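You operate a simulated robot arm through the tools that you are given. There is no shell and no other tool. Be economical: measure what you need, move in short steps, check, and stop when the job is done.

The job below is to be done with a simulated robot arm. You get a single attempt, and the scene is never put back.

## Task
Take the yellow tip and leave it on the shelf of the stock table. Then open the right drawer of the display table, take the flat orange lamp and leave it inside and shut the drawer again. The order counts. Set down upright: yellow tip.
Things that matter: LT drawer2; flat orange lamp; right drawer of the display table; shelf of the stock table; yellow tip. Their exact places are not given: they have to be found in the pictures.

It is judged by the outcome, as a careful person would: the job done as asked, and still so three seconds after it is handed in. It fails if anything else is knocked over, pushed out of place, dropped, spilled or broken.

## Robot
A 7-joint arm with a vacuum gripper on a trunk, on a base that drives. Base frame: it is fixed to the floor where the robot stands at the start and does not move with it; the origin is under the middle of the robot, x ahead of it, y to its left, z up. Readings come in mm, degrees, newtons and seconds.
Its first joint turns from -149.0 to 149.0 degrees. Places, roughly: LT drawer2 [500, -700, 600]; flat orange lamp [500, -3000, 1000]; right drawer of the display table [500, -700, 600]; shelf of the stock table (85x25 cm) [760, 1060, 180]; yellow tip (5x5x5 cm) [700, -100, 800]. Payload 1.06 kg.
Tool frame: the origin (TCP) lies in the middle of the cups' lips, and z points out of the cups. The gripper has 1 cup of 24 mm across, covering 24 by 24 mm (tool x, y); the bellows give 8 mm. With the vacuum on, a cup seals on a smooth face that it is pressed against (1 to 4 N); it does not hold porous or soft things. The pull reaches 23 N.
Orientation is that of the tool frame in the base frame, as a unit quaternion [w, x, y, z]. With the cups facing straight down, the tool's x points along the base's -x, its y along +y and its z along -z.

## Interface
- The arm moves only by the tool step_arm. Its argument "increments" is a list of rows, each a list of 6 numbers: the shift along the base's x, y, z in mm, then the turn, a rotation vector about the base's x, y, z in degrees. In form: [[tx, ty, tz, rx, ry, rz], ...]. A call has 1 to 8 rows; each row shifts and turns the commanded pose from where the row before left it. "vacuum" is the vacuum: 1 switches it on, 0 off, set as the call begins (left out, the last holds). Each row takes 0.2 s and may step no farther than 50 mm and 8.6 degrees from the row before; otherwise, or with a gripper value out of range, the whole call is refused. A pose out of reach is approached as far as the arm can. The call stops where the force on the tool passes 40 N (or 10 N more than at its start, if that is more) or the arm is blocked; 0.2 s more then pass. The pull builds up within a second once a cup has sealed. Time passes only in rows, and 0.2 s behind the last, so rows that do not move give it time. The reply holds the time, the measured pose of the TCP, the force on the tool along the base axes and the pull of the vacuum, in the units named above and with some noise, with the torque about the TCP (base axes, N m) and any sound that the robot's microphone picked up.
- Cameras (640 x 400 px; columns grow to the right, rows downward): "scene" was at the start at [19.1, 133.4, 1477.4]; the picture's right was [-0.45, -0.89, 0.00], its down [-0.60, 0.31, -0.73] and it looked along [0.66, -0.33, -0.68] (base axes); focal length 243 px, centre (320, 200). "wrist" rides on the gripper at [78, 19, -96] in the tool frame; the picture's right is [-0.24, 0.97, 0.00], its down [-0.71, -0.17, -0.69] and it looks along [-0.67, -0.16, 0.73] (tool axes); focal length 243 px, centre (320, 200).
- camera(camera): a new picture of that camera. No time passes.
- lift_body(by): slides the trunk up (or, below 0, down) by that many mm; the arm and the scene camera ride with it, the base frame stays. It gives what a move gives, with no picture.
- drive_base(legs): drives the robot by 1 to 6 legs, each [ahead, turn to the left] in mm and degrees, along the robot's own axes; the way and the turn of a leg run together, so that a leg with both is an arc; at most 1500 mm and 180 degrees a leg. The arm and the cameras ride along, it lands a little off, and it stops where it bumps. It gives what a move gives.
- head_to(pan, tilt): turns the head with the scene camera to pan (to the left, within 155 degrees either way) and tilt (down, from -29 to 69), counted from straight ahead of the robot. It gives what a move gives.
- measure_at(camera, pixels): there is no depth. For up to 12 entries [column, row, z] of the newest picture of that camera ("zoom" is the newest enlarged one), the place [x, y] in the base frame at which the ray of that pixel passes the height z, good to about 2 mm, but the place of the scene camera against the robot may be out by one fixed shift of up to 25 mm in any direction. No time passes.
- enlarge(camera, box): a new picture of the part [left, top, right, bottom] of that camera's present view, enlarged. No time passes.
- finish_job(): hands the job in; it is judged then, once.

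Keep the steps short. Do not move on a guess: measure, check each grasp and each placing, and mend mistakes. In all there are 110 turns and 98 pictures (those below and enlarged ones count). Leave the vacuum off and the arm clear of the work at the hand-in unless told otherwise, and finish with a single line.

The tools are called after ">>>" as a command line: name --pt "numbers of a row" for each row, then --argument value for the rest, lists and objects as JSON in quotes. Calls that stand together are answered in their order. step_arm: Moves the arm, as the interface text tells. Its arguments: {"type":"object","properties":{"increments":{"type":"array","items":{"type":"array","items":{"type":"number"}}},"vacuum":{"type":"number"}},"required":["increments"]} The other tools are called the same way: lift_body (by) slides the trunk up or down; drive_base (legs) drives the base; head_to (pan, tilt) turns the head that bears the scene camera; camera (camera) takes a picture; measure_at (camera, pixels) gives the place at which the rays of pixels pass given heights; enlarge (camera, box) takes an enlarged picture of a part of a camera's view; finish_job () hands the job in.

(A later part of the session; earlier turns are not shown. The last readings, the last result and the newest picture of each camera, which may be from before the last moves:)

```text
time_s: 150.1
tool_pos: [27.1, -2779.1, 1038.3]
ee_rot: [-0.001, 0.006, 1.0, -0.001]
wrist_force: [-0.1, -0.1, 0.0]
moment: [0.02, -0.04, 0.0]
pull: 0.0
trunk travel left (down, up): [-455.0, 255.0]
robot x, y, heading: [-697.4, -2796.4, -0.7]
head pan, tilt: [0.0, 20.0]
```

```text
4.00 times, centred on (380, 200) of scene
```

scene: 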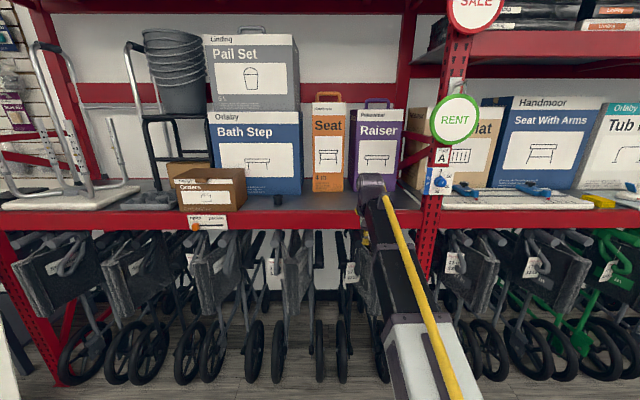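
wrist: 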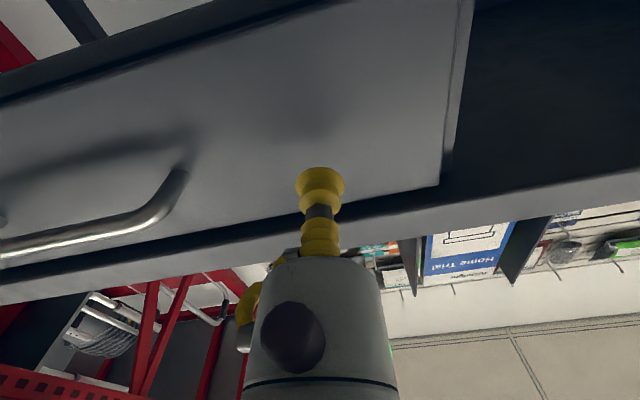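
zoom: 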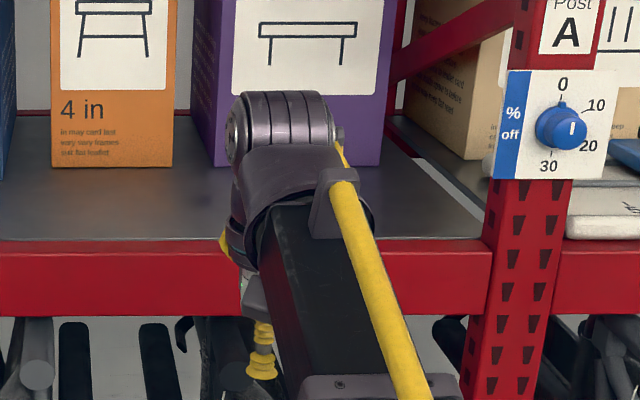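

There's no lamp in view, so it may be hidden behind the arm. I'll check the wrist view.

>>> camera --camera "wrist"

>>> measure_at --camera "scene" --pixels '[[278, 204, 900], [237, 211, 900], [360, 200, 900], [390, 205, 900], [237, 211, 930]]'

```text
28 pictures are left
```

wrist: 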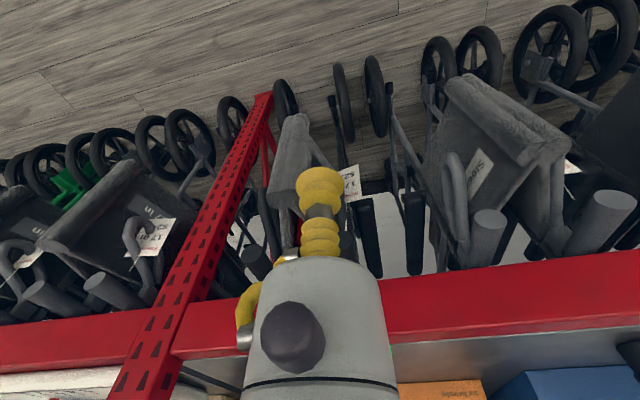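

```text
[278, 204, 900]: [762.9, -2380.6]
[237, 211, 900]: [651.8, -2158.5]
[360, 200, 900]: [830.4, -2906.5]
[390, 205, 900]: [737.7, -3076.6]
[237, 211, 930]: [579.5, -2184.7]
```

The lamp is probably behind the arm, near y≈-3000. I'll move the arm aside to the left.

>>> step_arm --pt "0 45 0 0 0 0" --pt "0 48 0 0 0 0" --pt "0 48 0 0 0 0" --pt "0 48 0 0 0 0" --pt "0 48 0 0 0 0"

>>> head_to --pan -20 --tilt 20

>>> camera --camera "scene"

```text
time_s: 151.3
tool_pos: [25.3, -2540.0, 1038.5]
ee_rot: [-0.001, 0.008, 1.0, 0.0]
wrist_force: [0.5, -0.9, 0.2]
moment: [0.03, 0.0, -0.01]
pull: 0.0
trunk travel left (down, up): [-455.0, 255.0]
robot x, y, heading: [-701.8, -2796.0, -0.6]
head pan, tilt: [0.0, 20.0]
```

```text
time_s: 152.2
tool_pos: [26.2, -2540.3, 1037.7]
ee_rot: [0.0, 0.005, 1.0, 0.0]
wrist_force: [0.5, 0.5, 0.2]
moment: [-0.01, 0.03, 0.0]
pull: 0.1
trunk travel left (down, up): [-455.0, 255.0]
robot x, y, heading: [-698.5, -2797.3, -0.5]
head pan, tilt: [-20.0, 20.0]
```

```text
27 pictures are left
```

scene: 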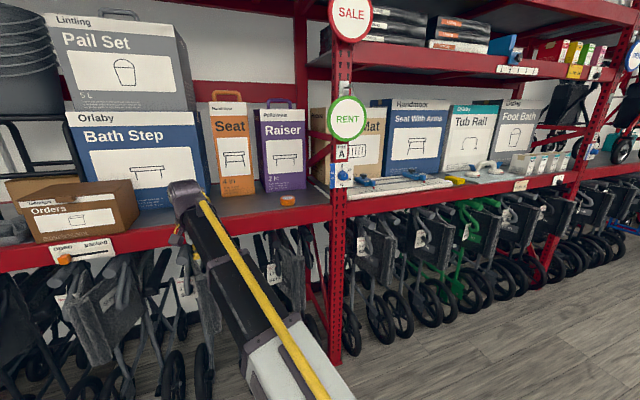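

Found: the orange disc at (287,200) on the shelf. I'll zoom in and measure.

>>> enlarge --camera "scene" --box '[247, 170, 327, 220]'

>>> measure_at --camera "scene" --pixels '[[288, 205, 850], [288, 205, 900], [288, 205, 950], [327, 210, 880], [244, 226, 850], [244, 226, 900], [342, 362, 0]]'

```text
8.00 times, centred on (287, 195) of scene
```

zoom: 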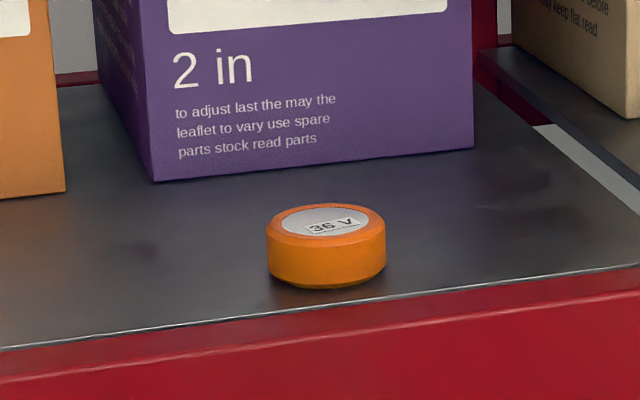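

```text
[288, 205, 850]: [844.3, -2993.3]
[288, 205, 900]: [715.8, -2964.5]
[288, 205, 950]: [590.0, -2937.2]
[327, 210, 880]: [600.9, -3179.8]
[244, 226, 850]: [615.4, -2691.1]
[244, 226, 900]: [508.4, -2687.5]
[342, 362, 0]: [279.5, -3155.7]
```

The lamp (a flat orange disc with a "36 V" label on top) is at about (464, -2912, 1000) on the shelf. I'll raise, recentre the arm and move closer.

>>> lift_body --by 200

>>> step_arm --pt "0 -48 0 0 0 0" --pt "0 -48 0 0 0 0" --pt "0 -48 0 0 0 0" --pt "0 -48 0 0 0 0" --pt "0 -48 0 0 0 0" --pt "0 -48 0 0 0 0" --pt "0 -48 0 0 0 0" --pt "0 -36 0 0 0 0"

>>> drive_base --legs '[[320, 0]]'

>>> camera --camera "wrist"

```text
time_s: 154.3
tool_pos: [26.8, -2539.5, 1237.7]
ee_rot: [0.0, 0.006, 1.0, 0.0]
wrist_force: [-0.4, 0.1, -0.3]
moment: [-0.03, -0.03, 0.0]
pull: 0.1
trunk travel left (down, up): [-655.0, 55.0]
robot x, y, heading: [-695.9, -2799.1, -0.5]
head pan, tilt: [-20.0, 20.0]
```

```text
time_s: 156.1
tool_pos: [22.6, -2915.3, 1234.9]
ee_rot: [0.0, 0.006, 1.0, 0.0]
wrist_force: [-0.5, 0.5, 0.4]
moment: [-0.02, 0.01, 0.0]
pull: 0.0
trunk travel left (down, up): [-655.0, 55.0]
robot x, y, heading: [-696.9, -2799.0, -0.9]
head pan, tilt: [-20.0, 20.0]
```

```text
time_s: 158.3
tool_pos: [344.4, -2904.5, 1235.4]
ee_rot: [-0.001, -0.001, 1.0, 0.0]
wrist_force: [-0.2, -0.8, -0.4]
moment: [-0.01, 0.0, 0.0]
pull: 0.1
trunk travel left (down, up): [-655.0, 55.0]
robot x, y, heading: [-377.4, -2800.0, 0.3]
head pan, tilt: [-20.0, 20.0]
```

```text
25 pictures are left
```

wrist: 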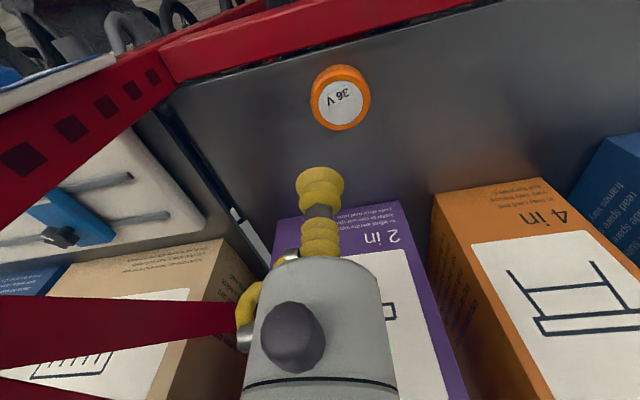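

The lamp is at (341,102). I'll measure the ray, then lower 80 mm and repeat for height.

>>> measure_at --camera "wrist" --pixels '[[340, 104, 1000], [340, 104, 1040], [312, 98, 1020], [371, 98, 1020]]'

>>> step_arm --pt "10 8 -40 0 0 0" --pt "10 8 -40 0 0 0" --pt "5 2 -30 0 0 0" --vacuum 0

>>> enlarge --camera "wrist" --box '[240, 60, 400, 160]'

```text
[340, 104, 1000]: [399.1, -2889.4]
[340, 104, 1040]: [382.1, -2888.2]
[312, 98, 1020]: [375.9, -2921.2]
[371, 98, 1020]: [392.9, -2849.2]
```

```text
time_s: 159.1
tool_pos: [367.5, -2885.0, 1125.1]
ee_rot: [0.0, -0.001, 1.0, 0.0]
wrist_force: [1.0, 0.5, -0.1]
moment: [0.0, -0.01, -0.01]
pull: 0.1
trunk travel left (down, up): [-655.0, 55.0]
robot x, y, heading: [-378.5, -2796.2, 0.4]
head pan, tilt: [-20.0, 20.0]
```

```text
4.00 times, centred on (320, 110) of wrist
```

zoom: 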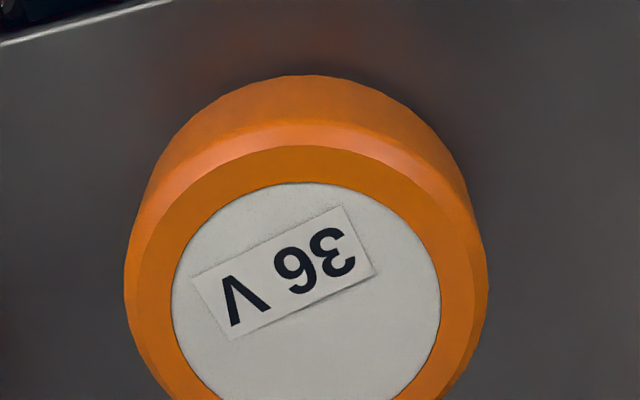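

>>> measure_at --camera "zoom" --pixels '[[306, 298, 980], [306, 298, 1000], [306, 298, 1020], [306, 298, 1040], [306, 77, 980], [306, 77, 1000], [124, 280, 1000], [487, 280, 1000]]'

>>> camera --camera "wrist"

```text
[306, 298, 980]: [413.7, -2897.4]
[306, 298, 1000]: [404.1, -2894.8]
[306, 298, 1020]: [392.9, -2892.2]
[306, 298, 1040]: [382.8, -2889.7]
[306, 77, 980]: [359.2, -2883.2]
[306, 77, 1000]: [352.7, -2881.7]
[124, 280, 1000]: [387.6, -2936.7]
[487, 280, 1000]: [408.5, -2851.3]
```

```text
23 pictures are left
```

wrist: 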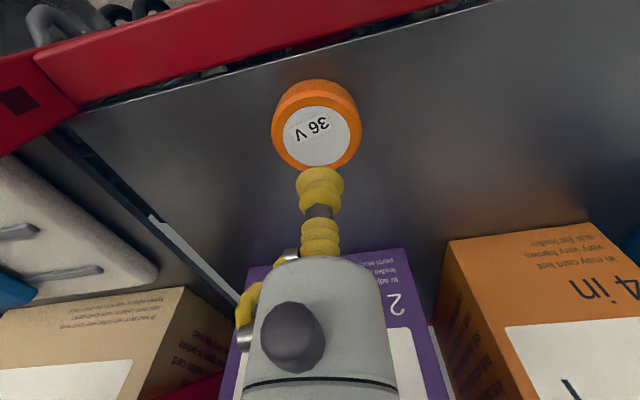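

The height is still uncertain (about 1000–1045). I'll approach to z≈1080 above the lens and look again.

>>> step_arm --pt "5 -5 -25 0 0 0" --pt "5 -3 -20 0 0 0" --vacuum 1

>>> camera --camera "wrist"

>>> measure_at --camera "wrist" --pixels '[[320, 141, 1000], [320, 141, 1020], [320, 141, 1040]]'

```text
time_s: 159.7
tool_pos: [380.0, -2891.2, 1082.6]
ee_rot: [-0.001, -0.002, 1.0, 0.0]
wrist_force: [-0.8, 0.1, 0.0]
moment: [-0.02, 0.01, -0.01]
pull: 0.0
trunk travel left (down, up): [-655.0, 55.0]
robot x, y, heading: [-375.7, -2796.5, 0.4]
head pan, tilt: [-20.0, 20.0]
```

```text
22 pictures are left
```

wrist: 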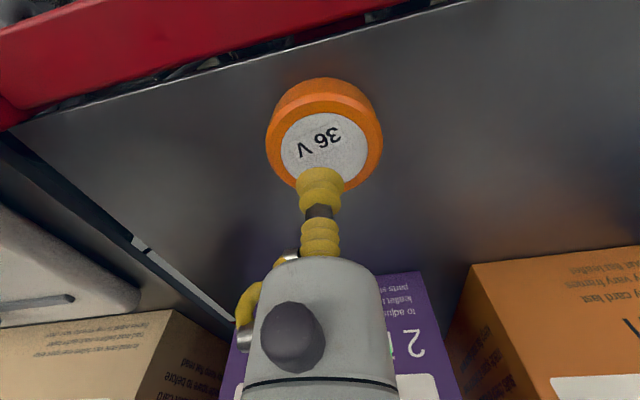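

```text
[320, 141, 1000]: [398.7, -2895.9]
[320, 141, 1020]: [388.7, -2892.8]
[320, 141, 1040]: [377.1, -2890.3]
```

Comparing apparent sizes across three views puts the lens at about (378, -2889, 1052), nearly beneath the cup. I'll descend slowly.

>>> step_arm --pt "0 2 -10 0 0 0" --pt "0 0 -6 0 0 0" --pt "0 0 -4 0 0 0" --pt "0 0 0 0 0 0"

>>> enlarge --camera "wrist" --box '[240, 90, 400, 215]'

```text
time_s: 160.7
tool_pos: [380.2, -2891.4, 1062.2]
ee_rot: [-0.001, -0.002, 1.0, -0.001]
wrist_force: [0.1, -0.6, 0.6]
moment: [0.04, -0.02, 0.02]
pull: 22.9
trunk travel left (down, up): [-655.0, 55.0]
robot x, y, heading: [-379.0, -2797.4, 0.2]
head pan, tilt: [-20.0, 20.0]
```

```text
3.20 times, centred on (320, 152) of wrist
```

zoom: 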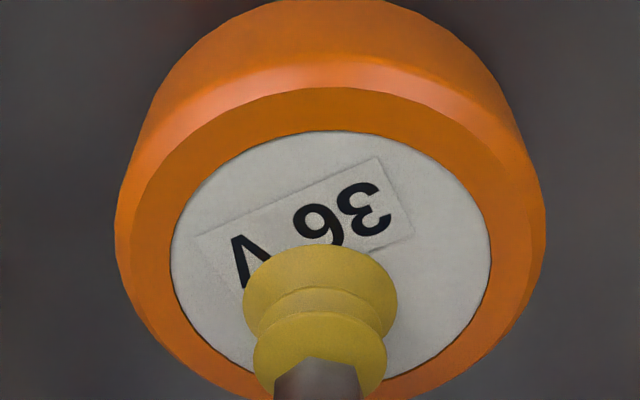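

Sealed early at z≈1062, but about 8 mm off-centre. For a secure drive I'll regrasp nearer the centre.

>>> step_arm --pt "0 0 0 0 0 0" --pt "0 0 0 0 0 0" --pt "0 0 0 0 0 0" --pt "0 0 4 0 0 0" --pt "0 0 6 0 0 0" --pt "-8 1.5 0 0 0 0" --pt "0 0 0 0 0 0" --vacuum 0

>>> step_arm --pt "0 0 -4 0 0 0" --pt "0 0 -4 0 0 0" --pt "0 0 -2 0 0 0" --pt "0 0 -2 0 0 0" --pt "0 0 0 0 0 0" --pt "0 0 0 0 0 0" --vacuum 1

>>> enlarge --camera "wrist" --box '[240, 90, 400, 215]'

```text
time_s: 162.3
tool_pos: [370.8, -2890.5, 1070.4]
ee_rot: [0.0, -0.001, 1.0, 0.0]
wrist_force: [0.2, 0.1, 0.3]
moment: [0.03, -0.02, -0.01]
pull: 0.0
trunk travel left (down, up): [-655.0, 55.0]
robot x, y, heading: [-375.7, -2799.3, 0.3]
head pan, tilt: [-20.0, 20.0]
```

```text
time_s: 163.7
tool_pos: [371.7, -2890.3, 1059.7]
ee_rot: [0.0, -0.001, 1.0, 0.0]
wrist_force: [4.4, -0.5, 11.0]
moment: [0.03, 0.0, 0.0]
pull: 22.8
trunk travel left (down, up): [-655.0, 55.0]
robot x, y, heading: [-380.9, -2796.1, 0.4]
head pan, tilt: [-20.0, 20.0]
```

```text
3.20 times, centred on (320, 152) of wrist
```

zoom: 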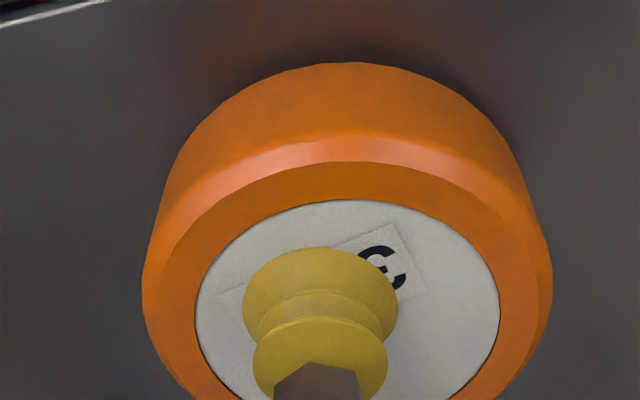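

Nearly centred (about 4 mm off) and sealed at 22.8 N. Lifting gently.

>>> step_arm --pt "0 0 3 0 0 0" --pt "0 0 6 0 0 0" --pt "0 0 12 0 0 0" --pt "0 0 25 0 0 0" --pt "0 0 35 0 0 0" --pt "0 0 35 0 0 0" --pt "0 0 20 0 0 0" --pt "0 0 0 0 0 0"

>>> camera --camera "wrist"

```text
time_s: 165.5
tool_pos: [371.1, -2891.1, 1197.6]
ee_rot: [-0.001, -0.002, 1.0, 0.0]
wrist_force: [0.6, 0.0, -1.2]
moment: [0.03, -0.02, 0.01]
pull: 22.4
trunk travel left (down, up): [-655.0, 55.0]
robot x, y, heading: [-379.9, -2799.1, 0.3]
head pan, tilt: [-20.0, 20.0]
```

```text
19 pictures are left
```

wrist: 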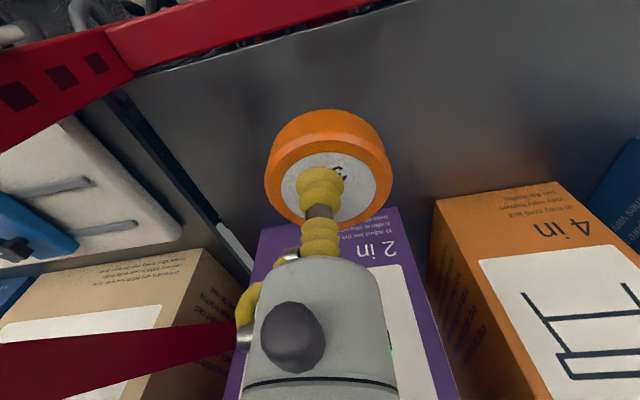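

The lamp is held. I'll back out in short legs and check the hold.

>>> drive_base --legs '[[-60, 0]]'

>>> drive_base --legs '[[-160, 0]]'

>>> drive_base --legs '[[-160, 0]]'

```text
time_s: 166.4
tool_pos: [308.5, -2891.4, 1197.5]
ee_rot: [0.0, -0.002, 1.0, 0.0]
wrist_force: [-0.2, 0.4, -1.3]
moment: [-0.02, -0.02, -0.02]
pull: 22.6
trunk travel left (down, up): [-655.0, 55.0]
robot x, y, heading: [-439.5, -2796.9, 0.4]
head pan, tilt: [-20.0, 20.0]
```

```text
time_s: 167.8
tool_pos: [151.3, -2893.2, 1196.3]
ee_rot: [-0.001, -0.002, 1.0, 0.0]
wrist_force: [0.4, 0.5, -2.3]
moment: [-0.01, -0.01, -0.01]
pull: 22.8
trunk travel left (down, up): [-655.0, 55.0]
robot x, y, heading: [-598.1, -2795.7, 0.5]
head pan, tilt: [-20.0, 20.0]
```

```text
time_s: 169.3
tool_pos: [-12.0, -2893.6, 1197.1]
ee_rot: [0.0, -0.001, 1.0, 0.0]
wrist_force: [-0.7, 0.4, -0.9]
moment: [-0.01, -0.02, 0.03]
pull: 23.3
trunk travel left (down, up): [-655.0, 55.0]
robot x, y, heading: [-759.9, -2800.2, 0.4]
head pan, tilt: [-20.0, 20.0]
```

The hold is steady. I'll tuck the arm lower and closer, and then turn in small legs.

>>> step_arm --pt "-10 10 -20 0 0 0" --pt "-15 15 -30 0 0 0" --pt "-20 15 -30 0 0 0" --pt "-20 15 -30 0 0 0" --pt "-20 15 -30 0 0 0" --pt "-15 10 -20 0 0 0"

>>> drive_base --legs '[[0, 10], [0, 10], [0, 10]]'

>>> drive_base --legs '[[0, 15], [0, 15], [0, 15], [0, 15]]'

```text
time_s: 170.7
tool_pos: [-106.9, -2811.4, 1036.2]
ee_rot: [0.0, -0.001, 1.0, -0.001]
wrist_force: [-0.6, 1.0, -1.8]
moment: [0.0, 0.04, -0.03]
pull: 22.4
trunk travel left (down, up): [-655.0, 55.0]
robot x, y, heading: [-764.4, -2795.6, 0.2]
head pan, tilt: [-20.0, 20.0]
```

```text
time_s: 173.1
tool_pos: [-186.0, -2488.4, 1036.4]
ee_rot: [0.001, -0.257, 0.967, 0.0]
wrist_force: [0.6, 0.3, -1.6]
moment: [-0.03, -0.01, 0.03]
pull: 23.0
trunk travel left (down, up): [-655.0, 55.0]
robot x, y, heading: [-762.2, -2797.6, 30.1]
head pan, tilt: [-20.0, 20.0]
```

```text
time_s: 177.1
tool_pos: [-742.7, -2145.0, 1036.0]
ee_rot: [0.001, -0.705, 0.709, 0.0]
wrist_force: [-0.2, 0.7, -1.6]
moment: [-0.03, 0.0, -0.01]
pull: 22.9
trunk travel left (down, up): [-655.0, 55.0]
robot x, y, heading: [-762.0, -2799.4, 90.1]
head pan, tilt: [-20.0, 20.0]
```

Still held. Driving back along the aisle in moderate legs.

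>>> drive_base --legs '[[150, 0], [300, 0], [300, 0]]'

>>> drive_base --legs '[[350, 0], [350, 0], [350, 0], [350, 0]]'

>>> drive_base --legs '[[0, -15], [0, -15], [0, -15], [0, -15], [0, -15], [0, -15]]'

>>> head_to --pan -10 --tilt 35

>>> camera --camera "scene"

```text
time_s: 181.7
tool_pos: [-734.2, -1406.3, 1036.4]
ee_rot: [0.0, -0.702, 0.712, 0.0]
wrist_force: [0.4, -0.3, -1.7]
moment: [0.0, -0.05, 0.02]
pull: 22.4
trunk travel left (down, up): [-655.0, 55.0]
robot x, y, heading: [-754.4, -2058.0, 89.3]
head pan, tilt: [-20.0, 20.0]
```

```text
time_s: 189.5
tool_pos: [-716.9, -9.3, 1035.7]
ee_rot: [0.0, -0.703, 0.711, 0.0]
wrist_force: [-0.5, 0.1, -1.4]
moment: [-0.04, 0.01, -0.03]
pull: 22.9
trunk travel left (down, up): [-655.0, 55.0]
robot x, y, heading: [-736.6, -662.9, 89.2]
head pan, tilt: [-20.0, 20.0]
```

```text
time_s: 195.2
tool_pos: [-83.1, -678.5, 1035.7]
ee_rot: [0.0, 0.001, 1.0, 0.0]
wrist_force: [0.1, -0.2, -1.9]
moment: [-0.01, 0.02, -0.01]
pull: 22.7
trunk travel left (down, up): [-655.0, 55.0]
robot x, y, heading: [-737.3, -663.7, -0.1]
head pan, tilt: [-20.0, 20.0]
```

```text
time_s: 196.0
tool_pos: [-83.4, -678.9, 1035.9]
ee_rot: [0.0, 0.001, 1.0, 0.0]
wrist_force: [0.3, 0.8, -1.0]
moment: [0.0, -0.01, 0.02]
pull: 23.1
trunk travel left (down, up): [-655.0, 55.0]
robot x, y, heading: [-737.5, -663.5, -0.0]
head pan, tilt: [-10.0, 35.0]
```

```text
18 pictures are left
```

scene: 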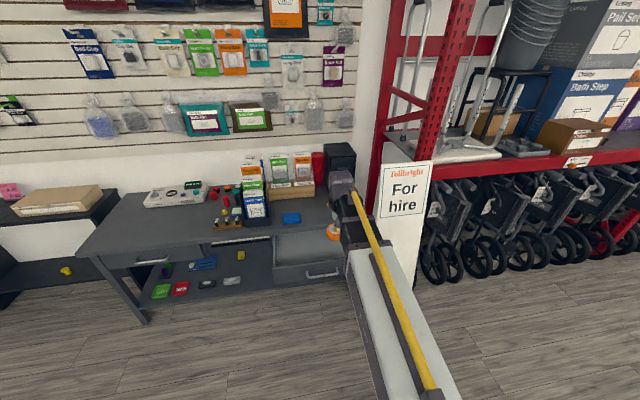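

The lamp is still held and the drawer still open. I'll drive ahead 170 mm and look down with the wrist camera.

>>> drive_base --legs '[[85, 0], [85, 0]]'

>>> camera --camera "wrist"

>>> enlarge --camera "scene" --box '[220, 180, 420, 310]'

```text
time_s: 197.8
tool_pos: [89.2, -676.0, 1035.8]
ee_rot: [0.0, -0.001, 1.0, 0.0]
wrist_force: [0.0, 0.2, -0.3]
moment: [0.02, 0.04, 0.01]
pull: 23.1
trunk travel left (down, up): [-655.0, 55.0]
robot x, y, heading: [-563.3, -666.7, -0.0]
head pan, tilt: [-10.0, 35.0]
```

```text
17 pictures are left
```

wrist: 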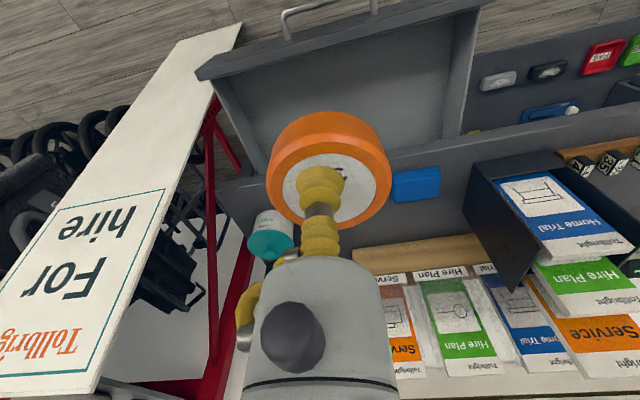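

```text
3.08 times, centred on (320, 245) of scene
```

zoom: 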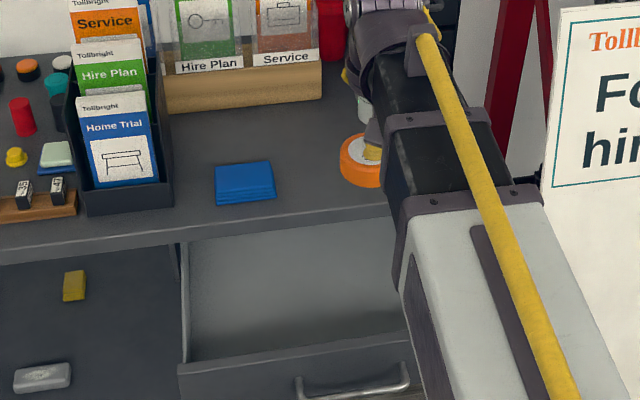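

>>> measure_at --camera "wrist" --pixels '[[198, 72, 690], [480, 2, 690], [222, 80, 690], [463, 14, 690], [455, 138, 725], [640, 110, 725], [440, 135, 610], [345, 50, 610]]'

```text
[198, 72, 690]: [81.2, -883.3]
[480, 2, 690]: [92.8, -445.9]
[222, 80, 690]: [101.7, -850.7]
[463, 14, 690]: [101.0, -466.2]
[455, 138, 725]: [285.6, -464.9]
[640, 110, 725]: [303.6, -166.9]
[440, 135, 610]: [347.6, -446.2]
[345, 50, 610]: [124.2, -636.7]
```

The drawer is empty, spanning x 103–300 and y -466…-850. I'll centre over (195, -645) and lower with the trunk.

>>> step_arm --pt "15 5 0 0 0 0" --pt "25 8 0 0 0 0" --pt "25 8 0 0 0 0" --pt "25 7 0 0 0 0" --pt "15 3 0 0 0 0"

>>> lift_body --by -150

>>> lift_body --by -120

>>> camera --camera "wrist"

```text
time_s: 199.0
tool_pos: [194.3, -645.4, 1034.5]
ee_rot: [0.0, -0.002, 1.0, 0.0]
wrist_force: [0.6, 0.7, -1.5]
moment: [0.0, 0.0, -0.01]
pull: 23.2
trunk travel left (down, up): [-655.0, 55.0]
robot x, y, heading: [-563.6, -664.6, 0.3]
head pan, tilt: [-10.0, 35.0]
```

```text
time_s: 200.7
tool_pos: [193.7, -646.2, 884.1]
ee_rot: [0.0, -0.002, 1.0, 0.0]
wrist_force: [-0.7, 0.3, -1.7]
moment: [0.0, 0.0, 0.0]
pull: 23.1
trunk travel left (down, up): [-505.0, 205.0]
robot x, y, heading: [-563.9, -665.3, 0.4]
head pan, tilt: [-10.0, 35.0]
```

```text
time_s: 202.2
tool_pos: [194.4, -644.9, 765.1]
ee_rot: [0.0, -0.001, 1.0, 0.0]
wrist_force: [-0.2, 0.4, -1.8]
moment: [0.01, 0.02, -0.02]
pull: 23.1
trunk travel left (down, up): [-385.0, 325.0]
robot x, y, heading: [-565.3, -659.4, 0.2]
head pan, tilt: [-10.0, 35.0]
```

```text
15 pictures are left
```

wrist: 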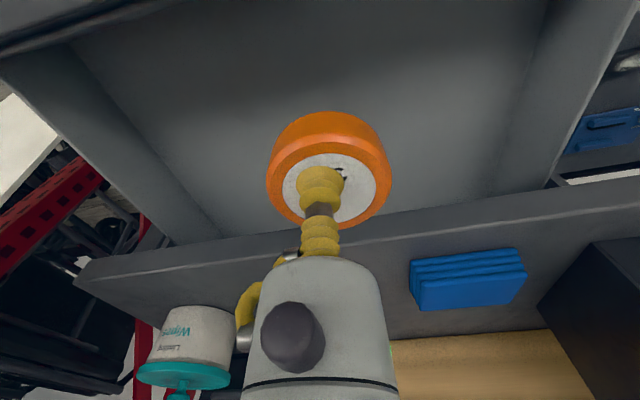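

It's lined up well inside the drawer. Lowering with the arm.

>>> step_arm --pt "0 0 -25 0 0 0" --pt "0 0 -25 0 0 0" --pt "0 0 -20 0 0 0" --pt "0 0 -12 0 0 0" --pt "0 0 -8 0 0 0" --pt "0 0 0 0 0 0"

>>> camera --camera "wrist"

```text
time_s: 203.6
tool_pos: [193.2, -645.0, 675.6]
ee_rot: [0.0, -0.002, 1.0, 0.0]
wrist_force: [-0.1, 0.0, -1.3]
moment: [0.01, 0.05, 0.0]
pull: 23.3
trunk travel left (down, up): [-385.0, 325.0]
robot x, y, heading: [-565.5, -666.6, 0.2]
head pan, tilt: [-10.0, 35.0]
```

```text
14 pictures are left
```

wrist: 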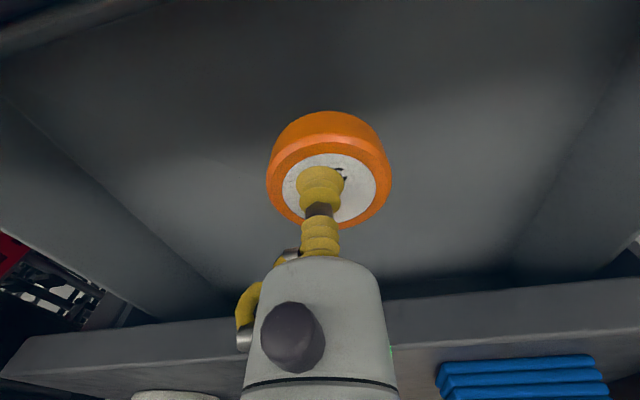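

>>> step_arm --pt "0 0 -5 0 0 0" --pt "0 0 -4 0 0 0" --pt "0 0 -4 0 0 0" --pt "0 0 -3 0 0 0" --pt "0 0 0 0 0 0"

>>> step_arm --pt "0 0 -3 0 0 0" --pt "0 0 -3 0 0 0" --pt "0 0 0 0 0 0"

```text
time_s: 204.8
tool_pos: [195.5, -645.4, 658.5]
ee_rot: [0.0, -0.002, 1.0, 0.0]
wrist_force: [-0.1, -0.7, -1.6]
moment: [-0.02, 0.01, 0.01]
pull: 23.1
trunk travel left (down, up): [-385.0, 325.0]
robot x, y, heading: [-566.9, -663.0, -0.1]
head pan, tilt: [-10.0, 35.0]
```

```text
time_s: 205.6
tool_pos: [195.7, -645.5, 653.8]
ee_rot: [-0.001, -0.001, 1.0, 0.001]
wrist_force: [-0.6, -0.3, -1.1]
moment: [-0.03, 0.0, 0.0]
pull: 23.1
trunk travel left (down, up): [-385.0, 325.0]
robot x, y, heading: [-564.2, -664.3, 0.1]
head pan, tilt: [-10.0, 35.0]
```

>>> step_arm --pt "0 0 -2 0 0 0" --pt "0 0 -2 0 0 0" --pt "0 0 -2 0 0 0" --pt "0 0 0 0 0 0"

>>> step_arm --pt "0 0 -1.5 0 0 0" --pt "0 0 -1.5 0 0 0" --pt "0 0 0 0 0 0"

```text
time_s: 206.6
tool_pos: [193.1, -647.0, 645.8]
ee_rot: [0.0, -0.002, 1.0, 0.0]
wrist_force: [-0.1, 0.3, -0.6]
moment: [-0.01, -0.01, 0.0]
pull: 22.7
trunk travel left (down, up): [-385.0, 325.0]
robot x, y, heading: [-563.7, -663.6, 0.4]
head pan, tilt: [-10.0, 35.0]
```

```text
time_s: 207.4
tool_pos: [193.4, -646.2, 643.2]
ee_rot: [0.0, -0.003, 1.0, 0.0]
wrist_force: [0.0, 0.4, -0.8]
moment: [-0.01, 0.0, 0.01]
pull: 23.0
trunk travel left (down, up): [-385.0, 325.0]
robot x, y, heading: [-565.1, -661.9, 0.3]
head pan, tilt: [-10.0, 35.0]
```

>>> step_arm --pt "0 0 -2 0 0 0" --pt "0 0 -1.5 0 0 0" --pt "0 0 0 0 0 0"

>>> step_arm --pt "0 0 -1.5 0 0 0" --pt "0 0 0 0 0 0"

>>> enlarge --camera "wrist" --box '[240, 80, 400, 190]'

```text
time_s: 208.2
tool_pos: [193.6, -647.7, 640.2]
ee_rot: [-0.001, -0.002, 1.0, 0.001]
wrist_force: [-0.5, -0.8, -1.1]
moment: [-0.04, 0.01, -0.01]
pull: 22.8
trunk travel left (down, up): [-385.0, 325.0]
robot x, y, heading: [-568.2, -664.6, -0.1]
head pan, tilt: [-10.0, 35.0]
```

```text
time_s: 208.8
tool_pos: [193.1, -645.9, 638.9]
ee_rot: [0.0, -0.002, 1.0, 0.0]
wrist_force: [0.4, 0.3, -0.5]
moment: [0.0, 0.0, -0.01]
pull: 23.0
trunk travel left (down, up): [-385.0, 325.0]
robot x, y, heading: [-565.2, -663.7, 0.2]
head pan, tilt: [-10.0, 35.0]
```

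```text
3.64 times, centred on (320, 135) of wrist
```

zoom: 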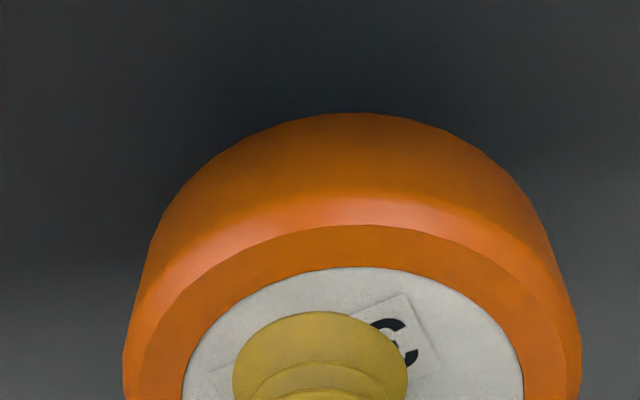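

The shadow is closing in, but no force yet. Continuing down.

>>> step_arm --pt "0 0 -1.5 0 0 0" --pt "0 0 -1.5 0 0 0" --pt "0 0 0 0 0 0"

>>> step_arm --pt "0 0 -1.5 0 0 0" --pt "0 0 -1.5 0 0 0" --pt "0 0 0 0 0 0"

>>> step_arm --pt "0 0 -1.5 0 0 0" --pt "0 0 0 0 0 0"

```text
time_s: 209.6
tool_pos: [192.6, -646.7, 635.6]
ee_rot: [0.001, -0.001, 1.0, 0.001]
wrist_force: [0.0, -0.2, -1.2]
moment: [0.01, 0.0, 0.0]
pull: 23.3
trunk travel left (down, up): [-385.0, 325.0]
robot x, y, heading: [-568.3, -662.9, 0.1]
head pan, tilt: [-10.0, 35.0]
```

```text
time_s: 210.4
tool_pos: [193.4, -646.0, 633.5]
ee_rot: [0.0, -0.001, 1.0, 0.0]
wrist_force: [0.5, 0.1, -1.3]
moment: [-0.01, 0.04, 0.0]
pull: 22.8
trunk travel left (down, up): [-385.0, 325.0]
robot x, y, heading: [-565.6, -664.6, 0.3]
head pan, tilt: [-10.0, 35.0]
```

```text
time_s: 211.0
tool_pos: [194.0, -645.6, 632.1]
ee_rot: [0.0, -0.001, 1.0, 0.0]
wrist_force: [-0.1, -0.7, -1.6]
moment: [0.03, 0.0, 0.0]
pull: 22.5
trunk travel left (down, up): [-385.0, 325.0]
robot x, y, heading: [-567.3, -663.3, 0.3]
head pan, tilt: [-10.0, 35.0]
```

>>> step_arm --pt "0 0 -2 0 0 0" --pt "0 0 -2 0 0 0" --pt "0 0 0 0 0 0"

>>> step_arm --pt "0 0 -2 0 0 0" --pt "0 0 -2 0 0 0" --pt "0 0 0 0 0 0"

```text
time_s: 211.8
tool_pos: [193.5, -645.3, 628.3]
ee_rot: [0.0, -0.002, 1.0, 0.0]
wrist_force: [-0.7, -0.5, -0.5]
moment: [-0.02, 0.04, 0.04]
pull: 22.8
trunk travel left (down, up): [-385.0, 325.0]
robot x, y, heading: [-564.8, -663.2, 0.2]
head pan, tilt: [-10.0, 35.0]
```

```text
time_s: 212.6
tool_pos: [194.6, -645.7, 624.1]
ee_rot: [0.0, -0.002, 1.0, 0.0]
wrist_force: [0.1, -0.4, -1.0]
moment: [-0.01, 0.0, 0.0]
pull: 22.7
trunk travel left (down, up): [-385.0, 325.0]
robot x, y, heading: [-563.5, -666.6, 0.4]
head pan, tilt: [-10.0, 35.0]
```

>>> step_arm --pt "0 0 -2 0 0 0" --pt "0 0 -2 0 0 0" --pt "0 0 0 0 0 0"

>>> enlarge --camera "wrist" --box '[240, 80, 400, 190]'

```text
time_s: 213.4
tool_pos: [193.1, -647.5, 619.6]
ee_rot: [0.0, -0.001, 1.0, 0.0]
wrist_force: [-0.2, -0.4, -0.8]
moment: [0.0, 0.01, 0.01]
pull: 22.7
trunk travel left (down, up): [-385.0, 325.0]
robot x, y, heading: [-565.9, -664.4, 0.2]
head pan, tilt: [-10.0, 35.0]
```

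```text
3.64 times, centred on (320, 135) of wrist
```

zoom: 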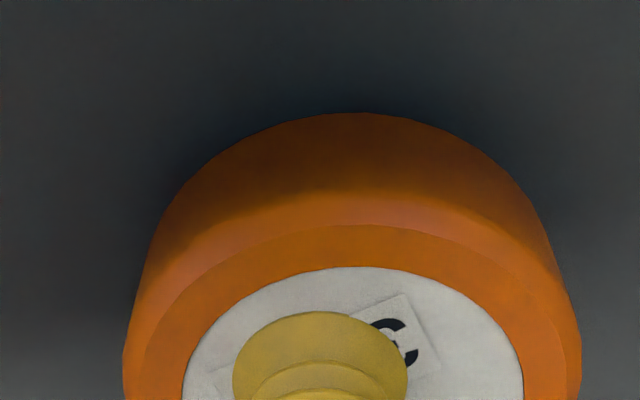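

The shadow is now tight around the base, with contact very near. A few more mm.

>>> step_arm --pt "0 0 -1.5 0 0 0" --pt "0 0 -1.5 0 0 0" --pt "0 0 0 0 0 0"

>>> step_arm --pt "0 0 -1.5 0 0 0" --pt "0 0 -1.5 0 0 0" --pt "0 0 0 0 0 0"

```text
time_s: 214.2
tool_pos: [194.1, -643.7, 616.4]
ee_rot: [0.0, 0.0, 1.0, 0.001]
wrist_force: [0.8, -0.8, -2.0]
moment: [-0.02, 0.01, -0.03]
pull: 22.5
trunk travel left (down, up): [-385.0, 325.0]
robot x, y, heading: [-566.8, -662.9, 0.1]
head pan, tilt: [-10.0, 35.0]
```

```text
time_s: 215.0
tool_pos: [194.8, -646.0, 612.8]
ee_rot: [0.0, -0.002, 1.0, 0.0]
wrist_force: [-0.3, 0.0, -0.5]
moment: [0.0, 0.04, 0.0]
pull: 23.0
trunk travel left (down, up): [-385.0, 325.0]
robot x, y, heading: [-564.5, -664.1, 0.1]
head pan, tilt: [-10.0, 35.0]
```

>>> step_arm --pt "0 0 -2 0 0 0" --pt "0 0 -1.5 0 0 0" --pt "0 0 0 0 0 0"

>>> step_arm --pt "0 0 -2 0 0 0" --pt "0 0 -1.5 0 0 0" --pt "0 0 0 0 0 0"

>>> camera --camera "scene"

```text
time_s: 215.8
tool_pos: [193.0, -646.4, 610.0]
ee_rot: [0.0, -0.002, 1.0, 0.0]
wrist_force: [0.1, -0.2, -1.8]
moment: [-0.02, 0.01, 0.03]
pull: 22.8
trunk travel left (down, up): [-385.0, 325.0]
robot x, y, heading: [-568.8, -665.7, 0.4]
head pan, tilt: [-10.0, 35.0]
```

```text
time_s: 216.6
tool_pos: [195.4, -647.2, 607.0]
ee_rot: [0.0, -0.002, 1.0, -0.001]
wrist_force: [1.2, 0.1, -0.9]
moment: [-0.01, -0.03, 0.02]
pull: 22.5
trunk travel left (down, up): [-385.0, 325.0]
robot x, y, heading: [-564.0, -668.3, 0.2]
head pan, tilt: [-10.0, 35.0]
```

```text
11 pictures are left
```

scene: 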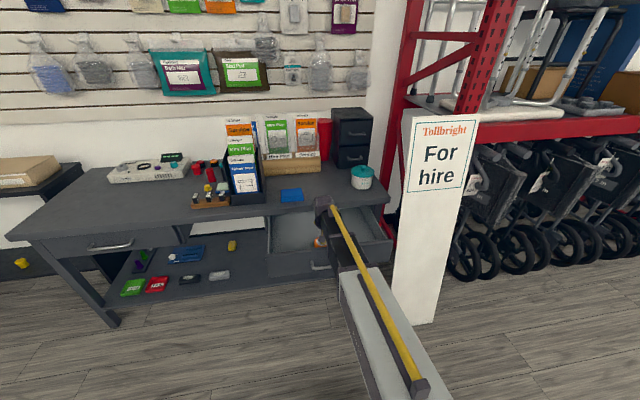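

The lamp is well down in the drawer but still not touching. Continuing down carefully.

>>> step_arm --pt "0 0 -1.5 0 0 0" --pt "0 0 -1.5 0 0 0" --pt "0 0 0 0 0 0"

>>> step_arm --pt "0 0 -1.5 0 0 0" --pt "0 0 -1.5 0 0 0" --pt "0 0 0 0 0 0"

```text
time_s: 217.4
tool_pos: [194.0, -646.5, 605.5]
ee_rot: [0.001, -0.003, 1.0, 0.0]
wrist_force: [-0.3, 6.1, 16.0]
moment: [0.01, -0.03, 0.03]
pull: 22.9
trunk travel left (down, up): [-385.0, 325.0]
robot x, y, heading: [-564.4, -661.3, 0.5]
head pan, tilt: [-10.0, 35.0]
```

```text
time_s: 218.2
tool_pos: [194.6, -645.6, 601.3]
ee_rot: [0.0, -0.002, 1.0, -0.001]
wrist_force: [0.6, 5.6, 15.2]
moment: [-0.02, -0.01, 0.01]
pull: 22.8
trunk travel left (down, up): [-385.0, 325.0]
robot x, y, heading: [-563.4, -664.1, 0.6]
head pan, tilt: [-10.0, 35.0]
```

Contact at z≈605 (15 N). I'll ease up 3 mm and release.

>>> step_arm --pt "0 0 1.5 0 0 0" --pt "0 0 1.5 0 0 0"

>>> step_arm --pt "0 0 0 0 0 0" --pt "0 0 0 0 0 0" --pt "0 0 0 0 0 0" --pt "0 0 0 0 0 0" --pt "0 0 3 0 0 0" --pt "0 0 8 0 0 0" --pt "0 0 20 0 0 0" --pt "0 0 35 0 0 0" --vacuum 0

>>> step_arm --pt "0 0 45 0 0 0" --pt "0 0 45 0 0 0" --pt "0 0 30 0 0 0"

>>> camera --camera "wrist"

```text
time_s: 218.8
tool_pos: [193.8, -646.4, 604.2]
ee_rot: [-0.001, -0.003, 1.0, 0.0]
wrist_force: [-0.5, -0.1, -1.1]
moment: [-0.01, 0.02, 0.01]
pull: 23.4
trunk travel left (down, up): [-385.0, 325.0]
robot x, y, heading: [-566.6, -663.4, 0.1]
head pan, tilt: [-10.0, 35.0]
```

```text
time_s: 220.6
tool_pos: [194.1, -649.1, 671.2]
ee_rot: [-0.001, -0.001, 1.0, 0.0]
wrist_force: [-0.5, 0.2, 0.0]
moment: [-0.06, 0.0, -0.01]
pull: 0.1
trunk travel left (down, up): [-385.0, 325.0]
robot x, y, heading: [-563.7, -662.8, 0.2]
head pan, tilt: [-10.0, 35.0]
```

```text
time_s: 221.4
tool_pos: [192.9, -646.1, 790.5]
ee_rot: [0.0, -0.001, 1.0, -0.001]
wrist_force: [0.3, -0.2, 0.2]
moment: [0.0, 0.0, -0.03]
pull: 0.0
trunk travel left (down, up): [-385.0, 325.0]
robot x, y, heading: [-565.3, -665.2, 0.2]
head pan, tilt: [-10.0, 35.0]
```

```text
10 pictures are left
```

wrist: 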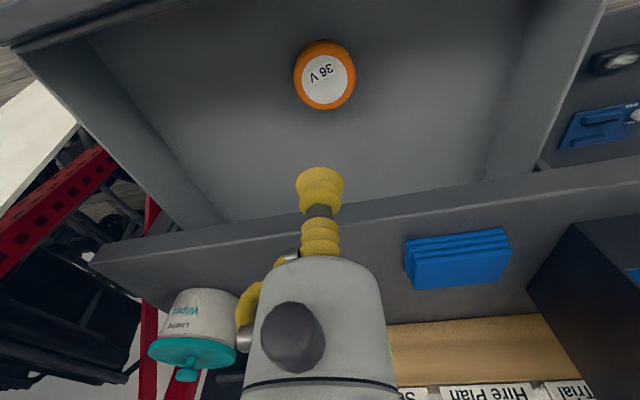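

The lamp lies flat in the drawer. Next is to shut it: I'll back out, lower the trunk, and turn the tool horizontal again.

>>> drive_base --legs '[[-250, 0]]'

>>> lift_body --by -330

>>> step_arm --pt "0 30 35 0 0 0" --pt "0 30 35 0 0 0" --pt "0 30 35 0 0 0" --pt "0 30 35 0 0 0" --pt "0 36 30 0 0 0"

>>> step_arm --pt "0 0 0 0 -8.2 0" --pt "0 0 0 0 -8.2 0" --pt "0 0 0 0 -8.2 0" --pt "0 0 0 0 -8.2 0" --pt "0 0 0 0 -8.2 0" --pt "0 0 0 0 -8.2 0" --pt "0 0 0 0 -8.2 0" --pt "0 0 0 0 -8.2 0"

>>> step_arm --pt "10 0 0 0 -8.2 0" --pt "10 0 0 0 -8.2 0" --pt "10 0 0 0 -8 0" --pt "0 0 0 0 0 0"

>>> camera --camera "wrist"

```text
time_s: 223.3
tool_pos: [-59.3, -648.3, 789.5]
ee_rot: [0.0, -0.003, 1.0, 0.0]
wrist_force: [0.3, 0.9, 0.1]
moment: [0.04, -0.02, -0.02]
pull: 0.0
trunk travel left (down, up): [-385.0, 325.0]
robot x, y, heading: [-817.1, -670.9, 0.2]
head pan, tilt: [-10.0, 35.0]
```

```text
time_s: 226.5
tool_pos: [-60.3, -648.6, 459.2]
ee_rot: [0.0, -0.002, 1.0, 0.0]
wrist_force: [0.0, 1.0, -0.8]
moment: [-0.01, -0.01, -0.02]
pull: 0.1
trunk travel left (down, up): [-55.0, 655.0]
robot x, y, heading: [-823.5, -663.5, 0.3]
head pan, tilt: [-10.0, 35.0]
```

```text
time_s: 227.7
tool_pos: [-59.0, -491.3, 631.9]
ee_rot: [0.0, -0.002, 1.0, 0.0]
wrist_force: [-0.3, -0.6, 0.0]
moment: [0.03, -0.01, 0.01]
pull: 0.1
trunk travel left (down, up): [-55.0, 655.0]
robot x, y, heading: [-818.6, -664.6, 0.3]
head pan, tilt: [-10.0, 35.0]
```

```text
time_s: 229.5
tool_pos: [-59.9, -492.4, 632.3]
ee_rot: [0.543, -0.002, 0.84, 0.0]
wrist_force: [0.4, 0.0, -0.4]
moment: [-0.05, 0.0, -0.01]
pull: 0.1
trunk travel left (down, up): [-55.0, 655.0]
robot x, y, heading: [-819.0, -665.8, -0.1]
head pan, tilt: [-10.0, 35.0]
```

```text
time_s: 230.5
tool_pos: [-29.1, -492.3, 632.3]
ee_rot: [0.707, -0.002, 0.707, -0.001]
wrist_force: [0.4, -0.2, 0.3]
moment: [0.02, 0.0, 0.01]
pull: 0.0
trunk travel left (down, up): [-55.0, 655.0]
robot x, y, heading: [-817.6, -667.9, 0.2]
head pan, tilt: [-10.0, 35.0]
```

```text
9 pictures are left
```

wrist: 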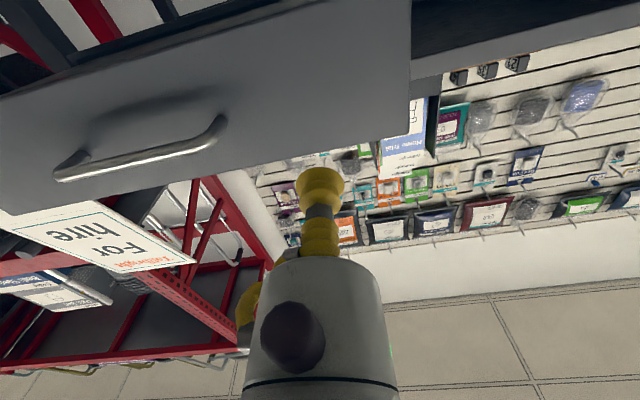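

Facing the drawer front, left of the handle. I'll drive ahead 85 mm, then push slowly with the arm.

>>> drive_base --legs '[[85, 0]]'

>>> step_arm --pt "8 0 3 0 0 0" --pt "6 0 0 0 0 0" --pt "6 0 0 0 0 0" --pt "6 0 0 0 0 0" --pt "6 0 0 0 0 0" --pt "8 0 0 0 0 0" --pt "8 0 0 0 0 0"

>>> camera --camera "wrist"

```text
time_s: 231.6
tool_pos: [57.3, -491.8, 631.8]
ee_rot: [0.707, -0.001, 0.707, -0.001]
wrist_force: [0.2, 0.1, -0.4]
moment: [0.05, -0.03, -0.01]
pull: 0.2
trunk travel left (down, up): [-55.0, 655.0]
robot x, y, heading: [-731.6, -663.1, 0.1]
head pan, tilt: [-10.0, 35.0]
```

```text
time_s: 233.2
tool_pos: [106.5, -493.1, 634.6]
ee_rot: [0.707, -0.002, 0.707, -0.001]
wrist_force: [-1.3, -0.3, 0.8]
moment: [-0.04, 0.03, 0.03]
pull: 0.1
trunk travel left (down, up): [-55.0, 655.0]
robot x, y, heading: [-727.4, -664.3, 0.2]
head pan, tilt: [-10.0, 35.0]
```

```text
8 pictures are left
```

wrist: 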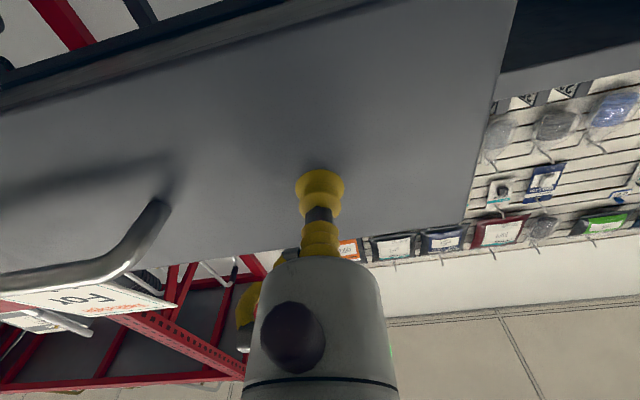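

In contact and pushing the drawer in. Continuing.

>>> step_arm --pt "10 0 0 0 0 0" --pt "12 0 0 0 0 0" --pt "12 0 0 0 0 0" --pt "12 0 0 0 0 0" --pt "12 0 0 0 0 0" --pt "12 0 0 0 0 0" --pt "12 0 0 0 0 0" --pt "12 0 0 0 0 0"

>>> step_arm --pt "12 0 0 0 0 0" --pt "12 0 0 0 0 0" --pt "12 0 0 0 0 0" --pt "12 0 0 0 0 0" --pt "12 0 0 0 0 0" --pt "12 0 0 0 0 0" --pt "8 0 0 0 0 0" --pt "6 0 0 0 0 0"

```text
time_s: 235.0
tool_pos: [200.9, -493.4, 634.1]
ee_rot: [0.707, 0.0, 0.707, -0.002]
wrist_force: [-0.8, 0.7, 0.0]
moment: [-0.01, -0.02, -0.05]
pull: 0.2
trunk travel left (down, up): [-55.0, 655.0]
robot x, y, heading: [-730.5, -667.9, 0.1]
head pan, tilt: [-10.0, 35.0]
```

```text
time_s: 236.8
tool_pos: [283.8, -492.1, 634.4]
ee_rot: [0.707, -0.002, 0.707, -0.001]
wrist_force: [-1.6, -0.8, -1.4]
moment: [-0.02, -0.02, 0.02]
pull: 0.1
trunk travel left (down, up): [-55.0, 655.0]
robot x, y, heading: [-733.1, -665.8, 0.0]
head pan, tilt: [-10.0, 35.0]
```

>>> step_arm --pt "8 0 0 0 0 0" --pt "8 0 0 0 0 0" --pt "7 0 0 0 0 0" --pt "5 0 0 0 0 0" --pt "4 0 0 0 0 0" --pt "3 0 0 0 0 0" --pt "0 0 0 0 0 0"

>>> step_arm --pt "2 0 0 0 0 0" --pt "2 0 0 0 0 0" --pt "2 0 0 0 0 0" --pt "0 0 0 0 0 0"

>>> camera --camera "scene"

```text
time_s: 238.4
tool_pos: [320.1, -492.2, 633.4]
ee_rot: [0.707, -0.001, 0.707, -0.002]
wrist_force: [-2.0, -0.1, 1.4]
moment: [0.02, 0.07, -0.01]
pull: 0.2
trunk travel left (down, up): [-55.0, 655.0]
robot x, y, heading: [-736.4, -662.7, 0.1]
head pan, tilt: [-10.0, 35.0]
```

```text
time_s: 239.4
tool_pos: [326.2, -493.5, 634.7]
ee_rot: [0.707, -0.002, 0.707, -0.001]
wrist_force: [-3.9, 0.4, -1.3]
moment: [0.02, -0.04, 0.0]
pull: 0.1
trunk travel left (down, up): [-55.0, 655.0]
robot x, y, heading: [-730.2, -666.0, 0.5]
head pan, tilt: [-10.0, 35.0]
```

```text
7 pictures are left
```

scene: 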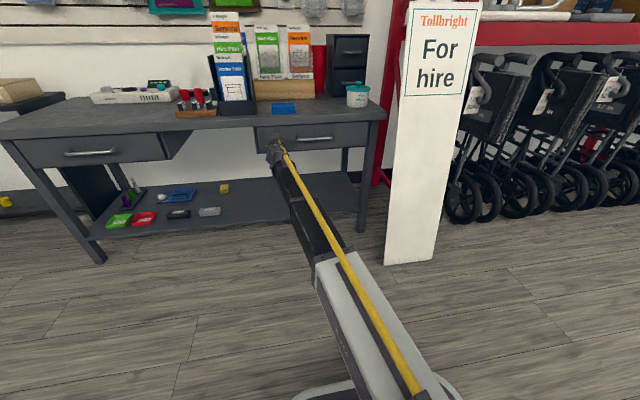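

It looks shut. I'll push a couple more mm to confirm it's against its stop.

>>> step_arm --pt "2 0 0 0 0 0" --pt "2 0 0 0 0 0" --pt "2 0 0 0 0 0" --pt "0 0 0 0 0 0"

>>> enlarge --camera "scene" --box '[240, 90, 400, 190]'

```text
time_s: 240.4
tool_pos: [330.5, -493.3, 634.7]
ee_rot: [0.707, 0.0, 0.707, -0.001]
wrist_force: [-29.4, -3.3, -7.4]
moment: [-0.03, -0.18, 0.08]
pull: 0.1
trunk travel left (down, up): [-55.0, 655.0]
robot x, y, heading: [-729.8, -666.0, 0.2]
head pan, tilt: [-10.0, 35.0]
```

```text
4.00 times, centred on (320, 140) of scene
```

zoom: 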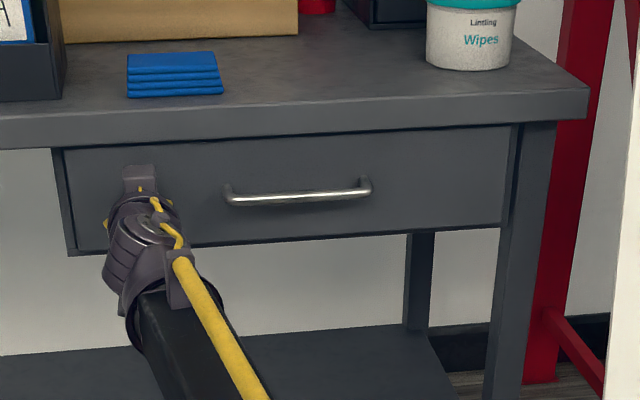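

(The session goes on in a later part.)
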